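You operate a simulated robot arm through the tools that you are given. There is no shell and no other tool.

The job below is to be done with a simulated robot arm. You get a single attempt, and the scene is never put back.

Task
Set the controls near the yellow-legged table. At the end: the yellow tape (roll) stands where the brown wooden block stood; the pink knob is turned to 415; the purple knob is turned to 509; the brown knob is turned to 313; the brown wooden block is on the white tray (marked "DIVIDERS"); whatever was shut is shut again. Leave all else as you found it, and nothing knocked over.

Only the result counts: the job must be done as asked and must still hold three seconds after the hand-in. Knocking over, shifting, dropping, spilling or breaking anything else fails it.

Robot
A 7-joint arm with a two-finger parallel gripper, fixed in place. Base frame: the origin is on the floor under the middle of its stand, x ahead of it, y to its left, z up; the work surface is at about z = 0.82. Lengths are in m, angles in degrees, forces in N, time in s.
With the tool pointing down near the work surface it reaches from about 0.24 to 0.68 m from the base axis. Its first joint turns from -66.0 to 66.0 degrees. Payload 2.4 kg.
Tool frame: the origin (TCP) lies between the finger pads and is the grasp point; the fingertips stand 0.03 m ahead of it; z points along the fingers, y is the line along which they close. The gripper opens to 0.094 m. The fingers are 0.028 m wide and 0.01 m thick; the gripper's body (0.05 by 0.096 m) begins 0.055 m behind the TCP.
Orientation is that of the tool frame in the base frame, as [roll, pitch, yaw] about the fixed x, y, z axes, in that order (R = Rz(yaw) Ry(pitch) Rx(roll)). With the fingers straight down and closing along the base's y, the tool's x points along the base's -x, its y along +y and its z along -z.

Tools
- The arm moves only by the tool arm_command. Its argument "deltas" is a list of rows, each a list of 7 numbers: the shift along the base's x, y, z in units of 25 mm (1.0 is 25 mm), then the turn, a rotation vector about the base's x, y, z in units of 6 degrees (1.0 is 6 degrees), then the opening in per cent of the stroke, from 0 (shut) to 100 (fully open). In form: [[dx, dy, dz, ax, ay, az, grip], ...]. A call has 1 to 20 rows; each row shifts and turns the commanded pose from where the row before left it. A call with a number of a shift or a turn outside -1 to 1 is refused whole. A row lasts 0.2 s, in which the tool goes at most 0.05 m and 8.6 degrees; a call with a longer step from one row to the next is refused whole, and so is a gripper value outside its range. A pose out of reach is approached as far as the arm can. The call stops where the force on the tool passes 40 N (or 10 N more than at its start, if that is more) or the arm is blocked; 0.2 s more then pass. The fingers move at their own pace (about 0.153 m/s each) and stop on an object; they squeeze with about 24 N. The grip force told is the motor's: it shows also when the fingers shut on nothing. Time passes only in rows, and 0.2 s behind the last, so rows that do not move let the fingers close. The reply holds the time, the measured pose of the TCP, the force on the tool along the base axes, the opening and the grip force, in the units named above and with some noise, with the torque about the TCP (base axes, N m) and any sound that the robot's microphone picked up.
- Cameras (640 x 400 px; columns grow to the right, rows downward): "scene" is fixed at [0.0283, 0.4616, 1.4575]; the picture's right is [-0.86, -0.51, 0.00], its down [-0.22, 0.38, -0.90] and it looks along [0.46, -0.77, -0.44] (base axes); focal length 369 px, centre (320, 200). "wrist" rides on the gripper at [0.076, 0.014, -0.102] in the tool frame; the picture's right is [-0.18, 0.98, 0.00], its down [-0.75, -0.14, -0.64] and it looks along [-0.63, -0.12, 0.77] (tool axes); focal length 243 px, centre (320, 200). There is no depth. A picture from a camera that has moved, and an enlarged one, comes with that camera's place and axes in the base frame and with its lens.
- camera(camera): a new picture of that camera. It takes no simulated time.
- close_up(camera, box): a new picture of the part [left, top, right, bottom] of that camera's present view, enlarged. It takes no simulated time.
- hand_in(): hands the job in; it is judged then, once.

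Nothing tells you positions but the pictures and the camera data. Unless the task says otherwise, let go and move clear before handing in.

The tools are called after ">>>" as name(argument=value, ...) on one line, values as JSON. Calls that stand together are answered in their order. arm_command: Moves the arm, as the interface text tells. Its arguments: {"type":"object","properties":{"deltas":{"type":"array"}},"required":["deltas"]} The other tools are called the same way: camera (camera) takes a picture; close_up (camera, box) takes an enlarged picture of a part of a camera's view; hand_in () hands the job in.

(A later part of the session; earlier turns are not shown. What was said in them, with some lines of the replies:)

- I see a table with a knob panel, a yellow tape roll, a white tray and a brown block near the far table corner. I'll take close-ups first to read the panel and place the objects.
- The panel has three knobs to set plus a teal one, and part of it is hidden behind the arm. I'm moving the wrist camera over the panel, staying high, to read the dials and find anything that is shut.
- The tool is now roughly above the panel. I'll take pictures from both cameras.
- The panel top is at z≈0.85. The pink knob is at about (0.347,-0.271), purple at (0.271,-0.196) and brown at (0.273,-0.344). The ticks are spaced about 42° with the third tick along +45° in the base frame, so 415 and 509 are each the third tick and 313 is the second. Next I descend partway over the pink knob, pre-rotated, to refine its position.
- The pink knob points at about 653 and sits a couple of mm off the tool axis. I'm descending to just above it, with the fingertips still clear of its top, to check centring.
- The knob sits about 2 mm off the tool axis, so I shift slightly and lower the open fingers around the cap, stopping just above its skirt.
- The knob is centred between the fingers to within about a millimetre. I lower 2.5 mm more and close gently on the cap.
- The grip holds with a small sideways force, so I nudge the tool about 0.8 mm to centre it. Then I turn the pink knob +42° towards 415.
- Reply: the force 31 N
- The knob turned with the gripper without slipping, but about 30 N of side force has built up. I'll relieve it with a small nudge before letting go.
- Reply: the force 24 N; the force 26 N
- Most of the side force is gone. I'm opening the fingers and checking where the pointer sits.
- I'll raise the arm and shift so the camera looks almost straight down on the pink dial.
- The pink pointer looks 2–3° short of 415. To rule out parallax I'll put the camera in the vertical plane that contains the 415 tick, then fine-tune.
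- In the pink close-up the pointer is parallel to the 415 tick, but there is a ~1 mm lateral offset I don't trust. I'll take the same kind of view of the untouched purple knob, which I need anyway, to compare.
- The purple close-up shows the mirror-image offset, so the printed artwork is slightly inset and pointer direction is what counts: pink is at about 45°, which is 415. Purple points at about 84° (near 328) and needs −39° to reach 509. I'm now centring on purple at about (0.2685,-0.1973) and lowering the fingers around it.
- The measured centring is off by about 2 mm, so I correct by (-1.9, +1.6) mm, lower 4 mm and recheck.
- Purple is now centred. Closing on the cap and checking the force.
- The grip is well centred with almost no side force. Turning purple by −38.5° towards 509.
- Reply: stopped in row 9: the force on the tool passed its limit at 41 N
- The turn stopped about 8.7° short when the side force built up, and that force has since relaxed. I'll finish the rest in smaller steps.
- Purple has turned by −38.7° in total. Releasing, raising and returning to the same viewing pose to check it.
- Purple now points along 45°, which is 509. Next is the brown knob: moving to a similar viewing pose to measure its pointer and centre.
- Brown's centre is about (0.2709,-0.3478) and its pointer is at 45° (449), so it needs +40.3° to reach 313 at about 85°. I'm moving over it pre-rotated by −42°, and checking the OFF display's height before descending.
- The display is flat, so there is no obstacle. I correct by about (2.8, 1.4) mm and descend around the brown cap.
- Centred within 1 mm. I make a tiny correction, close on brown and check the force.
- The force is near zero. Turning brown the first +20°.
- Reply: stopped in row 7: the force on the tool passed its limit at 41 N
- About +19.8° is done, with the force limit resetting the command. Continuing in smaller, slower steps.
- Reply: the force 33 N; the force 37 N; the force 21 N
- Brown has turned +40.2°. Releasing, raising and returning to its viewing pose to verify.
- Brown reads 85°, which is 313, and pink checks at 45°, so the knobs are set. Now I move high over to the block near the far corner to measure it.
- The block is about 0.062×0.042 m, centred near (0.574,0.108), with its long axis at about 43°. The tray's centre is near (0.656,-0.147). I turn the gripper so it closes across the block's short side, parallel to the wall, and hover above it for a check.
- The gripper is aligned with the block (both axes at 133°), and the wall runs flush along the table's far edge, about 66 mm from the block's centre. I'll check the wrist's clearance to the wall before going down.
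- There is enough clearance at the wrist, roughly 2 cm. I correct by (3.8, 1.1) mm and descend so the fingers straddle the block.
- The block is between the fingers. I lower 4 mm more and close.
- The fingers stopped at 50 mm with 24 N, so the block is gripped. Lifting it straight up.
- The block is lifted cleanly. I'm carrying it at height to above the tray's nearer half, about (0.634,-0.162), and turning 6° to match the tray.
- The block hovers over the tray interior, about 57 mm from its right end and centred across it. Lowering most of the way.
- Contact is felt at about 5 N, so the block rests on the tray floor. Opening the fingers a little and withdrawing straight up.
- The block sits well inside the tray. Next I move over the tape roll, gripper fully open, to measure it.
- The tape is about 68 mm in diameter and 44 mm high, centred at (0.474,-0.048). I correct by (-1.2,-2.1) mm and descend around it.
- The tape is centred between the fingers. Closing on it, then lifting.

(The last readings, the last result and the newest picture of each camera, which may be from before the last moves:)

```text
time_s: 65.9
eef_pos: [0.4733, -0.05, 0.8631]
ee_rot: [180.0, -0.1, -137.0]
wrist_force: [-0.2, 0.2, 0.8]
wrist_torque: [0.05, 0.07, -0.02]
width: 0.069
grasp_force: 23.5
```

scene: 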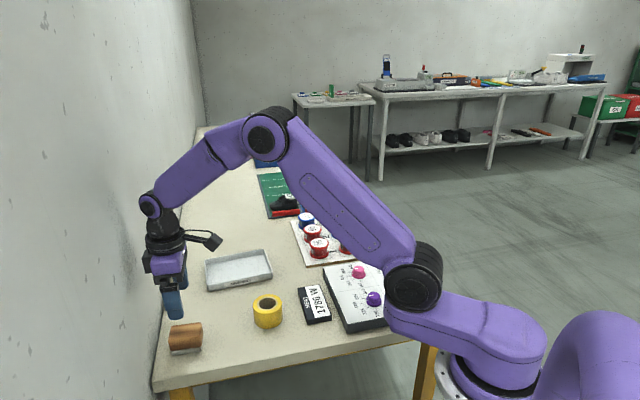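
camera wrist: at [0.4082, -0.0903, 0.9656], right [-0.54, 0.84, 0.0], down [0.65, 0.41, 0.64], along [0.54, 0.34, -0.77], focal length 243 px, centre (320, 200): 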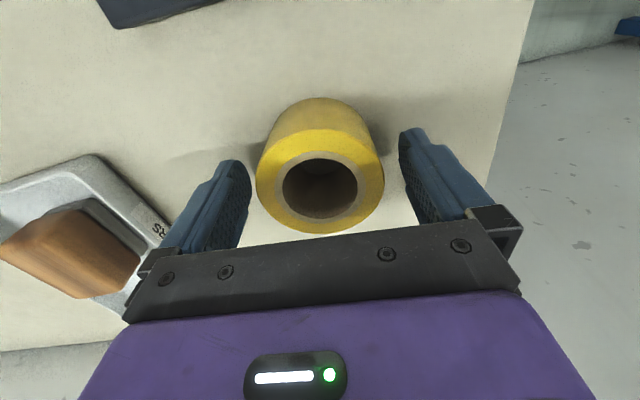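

>>> arm_command(deltas=[[0, 0, 0.3, 0, 0, 0, 40], [0, 0, 0.6, 0, 0, 0, 40], [0, 0, 0.9, 0, 0, 0, 40], [0, 0, 0.9, 0, 0, 0, 40], [0, 0, 0.9, 0, 0, 0, 40], [0, 0, 0, 0, 0, 0, 40]])

>>> camera(camera="wrist")

>>> close_up(camera="scene", box=[190, 220, 340, 350])

```text
time_s: 67.3
eef_pos: [0.4729, -0.0505, 0.9545]
ee_rot: [179.9, -0.1, -136.9]
wrist_force: [-1.4, 0.2, -1.2]
wrist_torque: [0.0, 0.0, 0.01]
width: 0.069
grasp_force: 23.6
```

```text
taken
camera wrist: at [0.4081, -0.0908, 1.0565], right [-0.54, 0.84, 0.0], down [0.65, 0.41, 0.64], along [0.54, 0.34, -0.77], focal length 243 px, centre (320, 200)
```

wrist: 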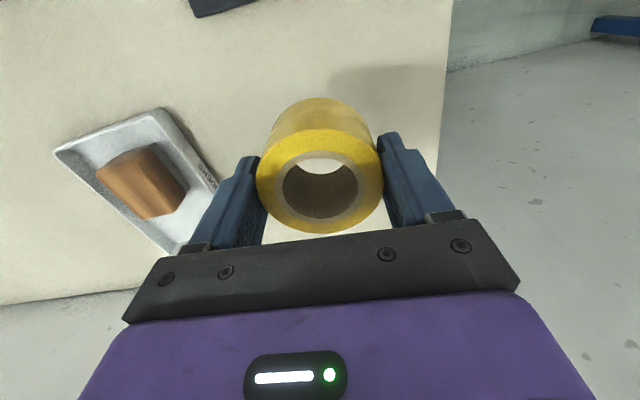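

```text
3.08 times, centred on (265, 285) of scene
camera zoom: at [0.0283, 0.4616, 1.4575], right [-0.86, -0.51, 0.0], down [-0.22, 0.38, -0.9], along [0.46, -0.77, -0.44], focal length 1135 px, centre (489, -62)
```

zoom: 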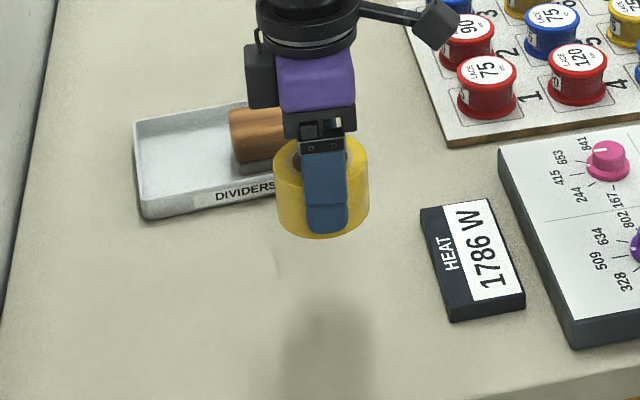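

The tape is held level. Carrying it to the block's old spot at (0.574,0.108).

>>> arm_command(deltas=[[0.5737, 0.8937, 0, 0, 0, 0, 40], [0.5737, 0.8937, 0, 0, 0, 0, 40], [0.5737, 0.8937, 0, 0, 0, 0, 40], [0.5737, 0.8937, 0, 0, 0, 0, 40], [0.5737, 0.8937, 0, 0, 0, 0, 40], [0.5737, 0.8937, 0, 0, 0, 0, 40], [0.5737, 0.8937, 0, 0, 0, 0, 40], [0, 0, 0, 0, 0, 0, 40], [0, 0, 0, 0, 0, 0, 40]])

>>> camera(camera="wrist")

>>> close_up(camera="scene", box=[100, 200, 290, 370])

```text
time_s: 69.3
eef_pos: [0.5729, 0.1082, 0.9531]
ee_rot: [179.9, -0.1, -137.1]
wrist_force: [0.0, 0.9, -0.4]
wrist_torque: [0.0, 0.01, -0.01]
width: 0.0689
grasp_force: 24.2
```

```text
taken
camera wrist: at [0.5084, 0.0677, 1.0547], right [-0.54, 0.84, 0.0], down [0.65, 0.41, 0.64], along [0.54, 0.34, -0.77], focal length 243 px, centre (320, 200)
```

wrist: 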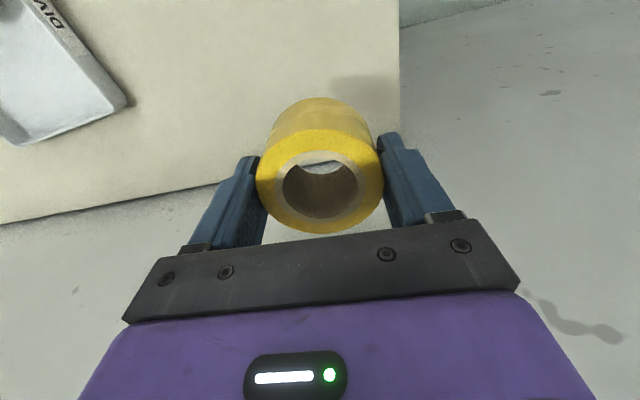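

```text
2.35 times, centred on (195, 285) of scene
camera zoom: at [0.0283, 0.4617, 1.4574], right [-0.86, -0.51, 0.0], down [-0.22, 0.38, -0.9], along [0.46, -0.77, -0.44], focal length 868 px, centre (614, 0)
```

zoom: 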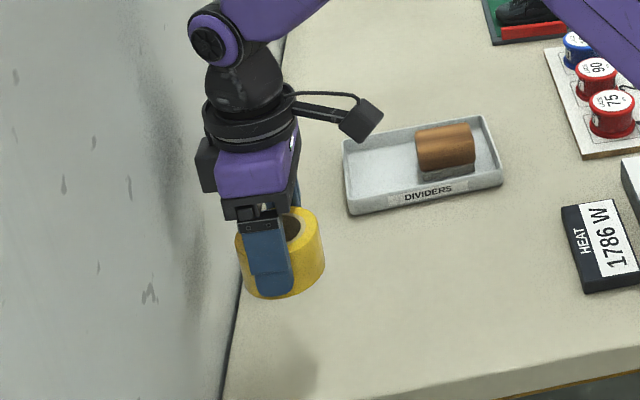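

The tape is over the spot within about 2 mm. I nudge it and lower it nearly to the table.

>>> arm_command(deltas=[[0, -0.05, -0.6, 0, 0, 0, 40], [0, 0, -0.8, 0, 0, 0, 40], [0, 0, -0.8, 0, 0, 0, 40], [0, 0, -0.8, 0, 0, 0, 40], [0, 0, -0.3, 0, 0, 0, 40], [0, 0, 0, 0, 0, 0, 40], [0, 0, 0, 0, 0, 0, 40]])

>>> camera(camera="wrist")

>>> close_up(camera="scene", box=[130, 270, 250, 380])

```text
time_s: 70.9
eef_pos: [0.5732, 0.105, 0.8702]
ee_rot: [179.8, -0.2, -137.0]
wrist_force: [0.5, -0.1, -0.4]
wrist_torque: [-0.01, -0.03, -0.01]
width: 0.0686
grasp_force: 24.0
```

```text
taken
camera wrist: at [0.5088, 0.0647, 0.972], right [-0.54, 0.84, 0.0], down [0.65, 0.41, 0.64], along [0.54, 0.34, -0.77], focal length 243 px, centre (320, 200)
```

wrist: 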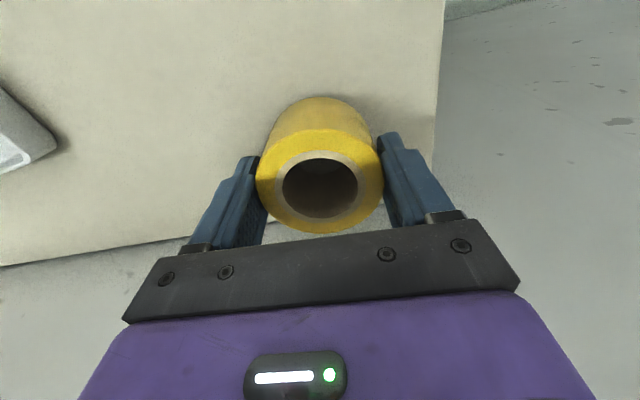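

```text
3.64 times, centred on (190, 325) of scene
camera zoom: at [0.0283, 0.4617, 1.4574], right [-0.86, -0.51, 0.0], down [-0.22, 0.38, -0.9], along [0.46, -0.77, -0.44], focal length 1341 px, centre (793, -254)
```

zoom: 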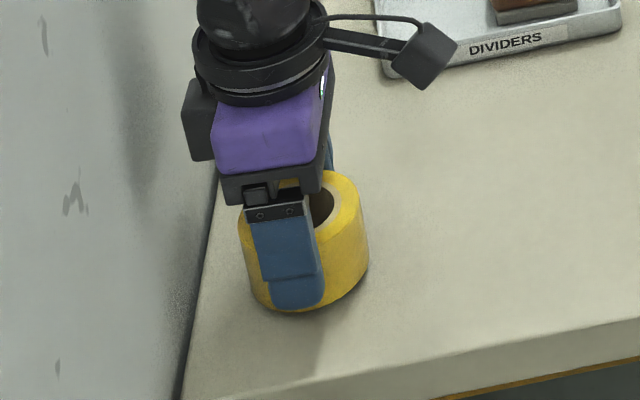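

>>> arm_command(deltas=[[0, 0.04, -0.06, 0, 0, 0, 40], [0, 0, -0.06, 0, 0, 0, 40], [0, 0, -0.05, 0, 0, 0, 40], [0, 0, 0, 0, 0, 0, 40]])

```text
time_s: 71.9
eef_pos: [0.5725, 0.1054, 0.8661]
ee_rot: [179.9, -0.2, -137.1]
wrist_force: [-0.4, -0.6, -0.7]
wrist_torque: [-0.02, 0.0, 0.04]
width: 0.0691
grasp_force: 23.9
```

>>> arm_command(deltas=[[0, 0, -0.05, 0, 0, 0, 40], [0, 0, -0.04, 0, 0, 0, 40], [0, 0, 0, 0, 0, 0, 40]])

```text
time_s: 72.7
eef_pos: [0.5733, 0.1068, 0.864]
ee_rot: [179.9, -0.2, -137.0]
wrist_force: [-0.9, 0.2, 1.0]
wrist_torque: [-0.06, 0.03, -0.02]
width: 0.0691
grasp_force: 23.9
```

>>> arm_command(deltas=[[0, 0, -0.04, 0, 0, 0, 40], [0, 0, 0, 0, 0, 0, 40]])

```text
time_s: 73.3
eef_pos: [0.5729, 0.1056, 0.8649]
ee_rot: [-180.0, -0.1, -136.9]
wrist_force: [-3.2, 0.2, 12.9]
wrist_torque: [-0.32, 0.3, -0.08]
width: 0.0689
grasp_force: 23.6
```

The tape is on the table, with contact felt. Releasing and withdrawing straight up.

>>> arm_command(deltas=[[0, 0, 0.01, 0, 0, 0, 76], [0, 0, 0, 0, 0, 0, 84], [0, 0, 0, 0, 0, 0, 95], [0, 0, 0.3, 0, 0, 0, 95], [0, 0, 0.8, 0, 0, 0, 95], [0, 0, 1, 0, 0, 0, 95], [0, 0, 1, 0, 0, 0, 95], [0, 0, 1, 0, 0, 0, 95], [0, 0, 0, 0, 0, 0, 95]])

>>> camera(camera="wrist")

>>> close_up(camera="wrist", box=[220, 50, 420, 175])

>>> camera(camera="scene")

```text
time_s: 75.3
eef_pos: [0.5726, 0.1072, 0.964]
ee_rot: [179.8, -0.1, -136.9]
wrist_force: [0.6, -0.6, 0.4]
wrist_torque: [0.03, 0.01, -0.01]
width: 0.0893
grasp_force: 0.1
```

```text
taken
camera wrist: at [0.5077, 0.0672, 1.0666], right [-0.54, 0.84, 0.0], down [0.65, 0.41, 0.64], along [0.54, 0.34, -0.77], focal length 243 px, centre (320, 200)
```

wrist: 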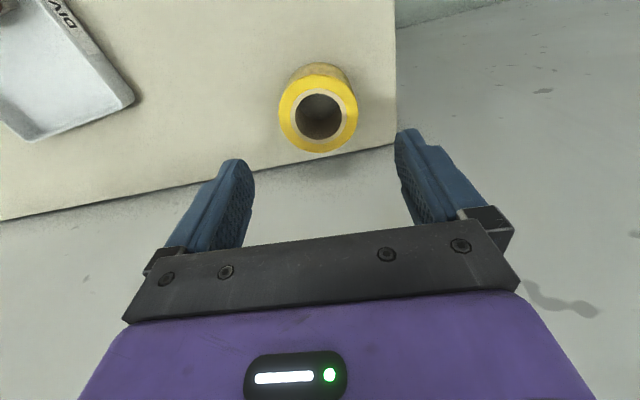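

```text
3.20 times, centred on (320, 112) of wrist
camera zoom: at [0.5077, 0.0672, 1.0666], right [-0.54, 0.84, 0.0], down [0.65, 0.41, 0.64], along [0.54, 0.34, -0.77], focal length 776 px, centre (320, 480)
```

zoom: 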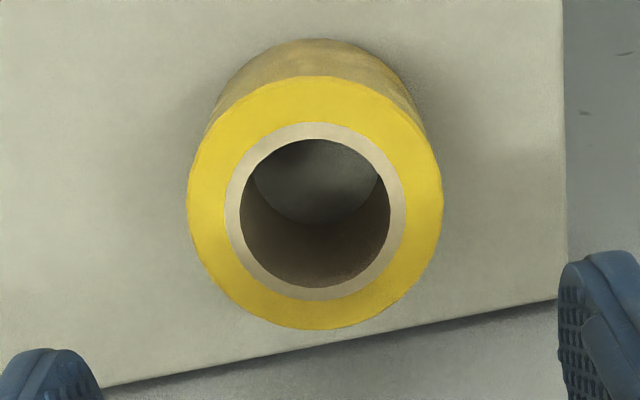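

```text
taken
```

scene: 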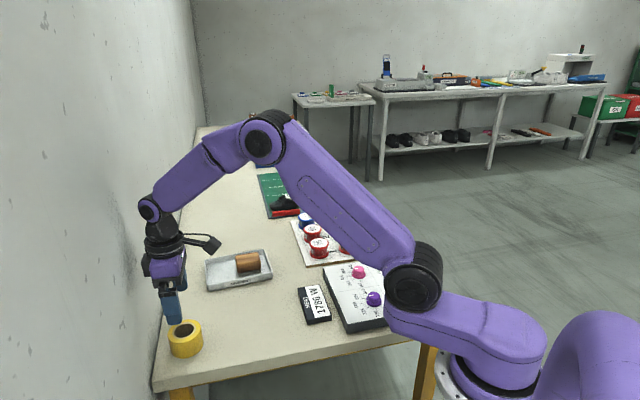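

The tape's centre now measures (0.574,0.108), exactly the block's old spot. I'm retreating to roughly the starting pose and re-checking everything.

>>> arm_command(deltas=[[0, 0, 0.8, 0, 0, 0, 95], [-0.663, -0.886, 0.9, 0, 0, -0.896, 95], [-0.663, -0.886, 0.9, 0, 0, -0.896, 95], [-0.663, -0.886, 0.9, 0, 0, -0.896, 95], [-0.663, -0.886, 0.9, 0, 0, -0.896, 95], [-0.663, -0.886, 0.9, 0, 0, -0.896, 100], [-0.663, -0.886, 0.9, 0, 0, -0.896, 100], [-0.663, -0.886, 0.9, 0, 0, -0.896, 100], [-0.663, -0.886, 0.7, 0, 0, -0.896, 100], [0, 0, 0, 0, 0, 0, 100]])

>>> camera(camera="scene")

>>> close_up(camera="scene", box=[320, 250, 450, 335])

>>> camera(camera="wrist")

```text
time_s: 77.5
eef_pos: [0.4396, -0.0717, 1.1608]
ee_rot: [179.8, -0.1, 179.8]
wrist_force: [-0.2, -0.1, 0.2]
wrist_torque: [-0.01, 0.0, 0.01]
width: 0.0941
grasp_force: 0.0
```

```text
taken
```

scene: 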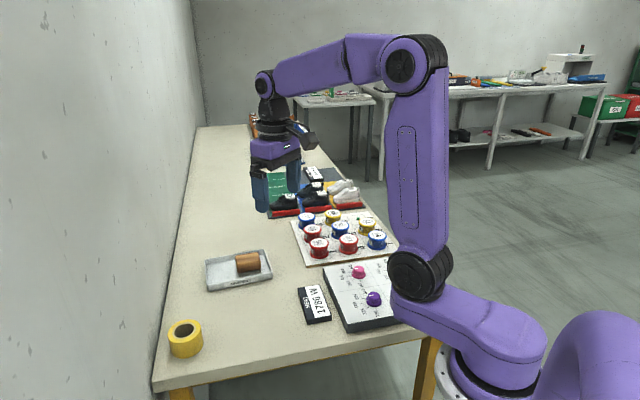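

```text
4.71 times, centred on (385, 292) of scene
camera zoom: at [0.0283, 0.4616, 1.4575], right [-0.86, -0.51, 0.0], down [-0.22, 0.38, -0.9], along [0.46, -0.77, -0.44], focal length 1735 px, centre (14, -235)
```

zoom: 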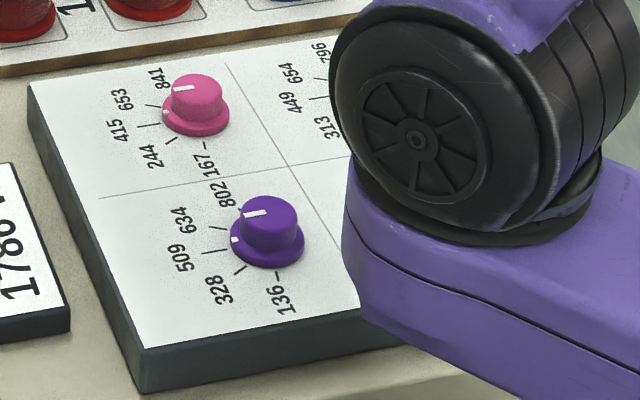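

```text
taken
camera wrist: at [0.3637, -0.055, 1.262], right [0.19, 0.98, 0.0], down [0.75, -0.14, 0.64], along [0.63, -0.12, -0.77], focal length 243 px, centre (320, 200)
```

wrist: 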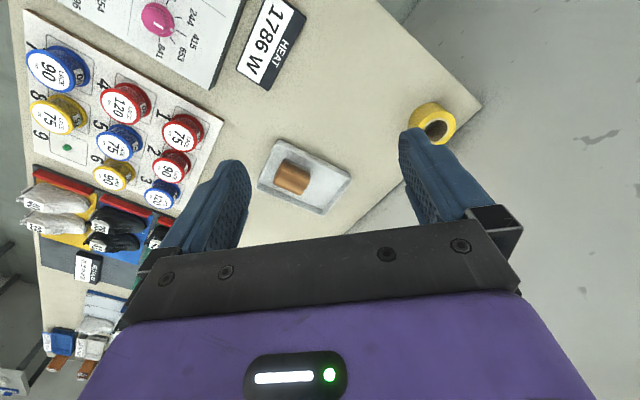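

All objects look right. One more close look at the dials to confirm the pointers precisely.

>>> close_up(camera="scene", box=[334, 260, 382, 290])

>>> close_up(camera="scene", box=[350, 285, 398, 315])

>>> close_up(camera="scene", box=[240, 150, 410, 266])

```text
13.33 times, centred on (358, 275) of scene
camera zoom: at [0.0283, 0.4616, 1.4575], right [-0.86, -0.51, 0.0], down [-0.22, 0.38, -0.9], along [0.46, -0.77, -0.44], focal length 4917 px, centre (-187, -800)
```

zoom: 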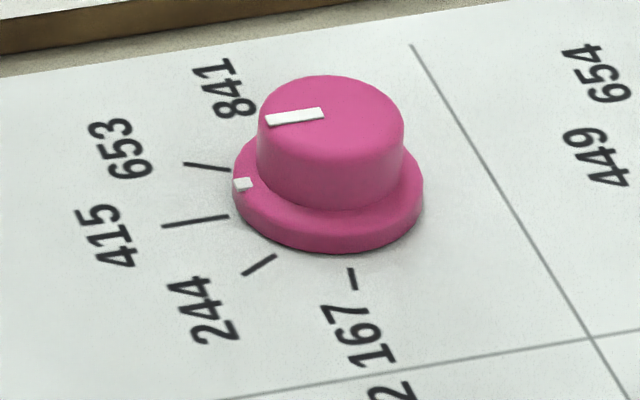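

```text
13.33 times, centred on (374, 300) of scene
camera zoom: at [0.0283, 0.4616, 1.4575], right [-0.86, -0.51, 0.0], down [-0.22, 0.38, -0.9], along [0.46, -0.77, -0.44], focal length 4917 px, centre (-400, -1133)
```

zoom: 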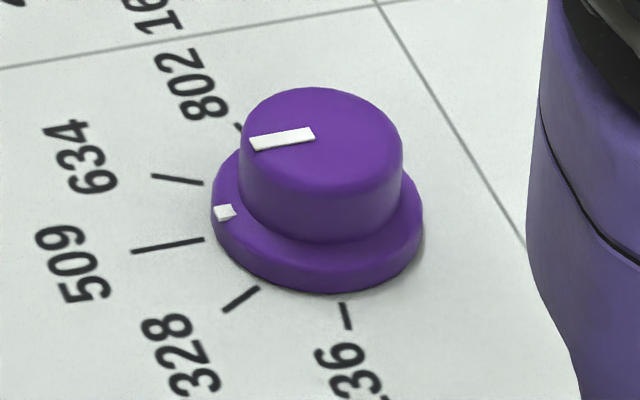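

```text
3.45 times, centred on (325, 208) of scene
camera zoom: at [0.0283, 0.4616, 1.4575], right [-0.86, -0.51, 0.0], down [-0.22, 0.38, -0.9], along [0.46, -0.77, -0.44], focal length 1272 px, centre (303, 172)
```

zoom: 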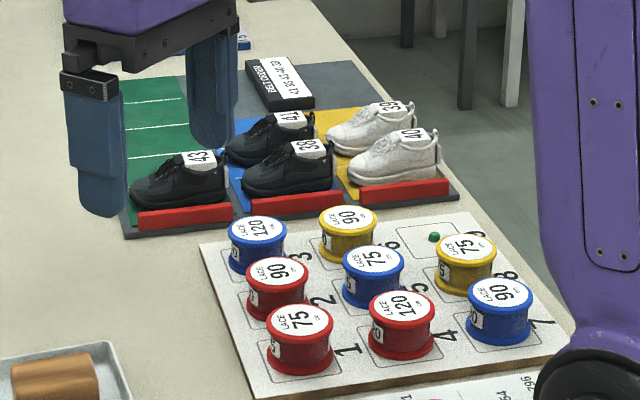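

The pink and purple bars run parallel to the panel's grid line, so they read 415 and 509. Brown measured 85°, which is 313. The block is in the tray, the tape stands on the block's old spot, nothing was opened, everything else is unchanged, and the arm is clear. Handing in.

>>> hand_in()

```text
The job is handed in.
```

I've handed the job in. My last pictures show everything as you asked, but I haven't seen the judge's result.

| Item | Asked for | What I measured |
|---|---|---|
| Pink knob | 415 | pointer parallel to the 415 tick, within about 1° |
| Purple knob | 509 | pointer parallel to the panel grid along the 509 direction, within about 1° |
| Brown knob | 313 | pointer at about 85°, where the 313 tick sits |
| Brown wooden block | on the white "DIVIDERS" tray | resting inside the tray, clear of its rim |
| Yellow tape roll | where the block stood | centre at (0.574, 0.108), matching the block's old centre to within about a millimetre |

- **Knob precision:** the printed dials sit about 1 mm off the knob centres. I set the knobs by pointer direction, not by lining the pointer up with the tick marks by eye. I checked brown only with the wrist camera, because the arm blocked the scene camera's view of it at the end.
- **Force stops:** while I turned the purple and brown knobs, the arm hit its force limit once each and stopped partway. I finished both turns in smaller steps and saw no slipping.
- **Everything else:** I opened nothing, so nothing needed shutting. I saw no change in the teal knob, the OFF display, the heat plate, the spools or the shoes. The gripper was open and clear of everything when I handed in.
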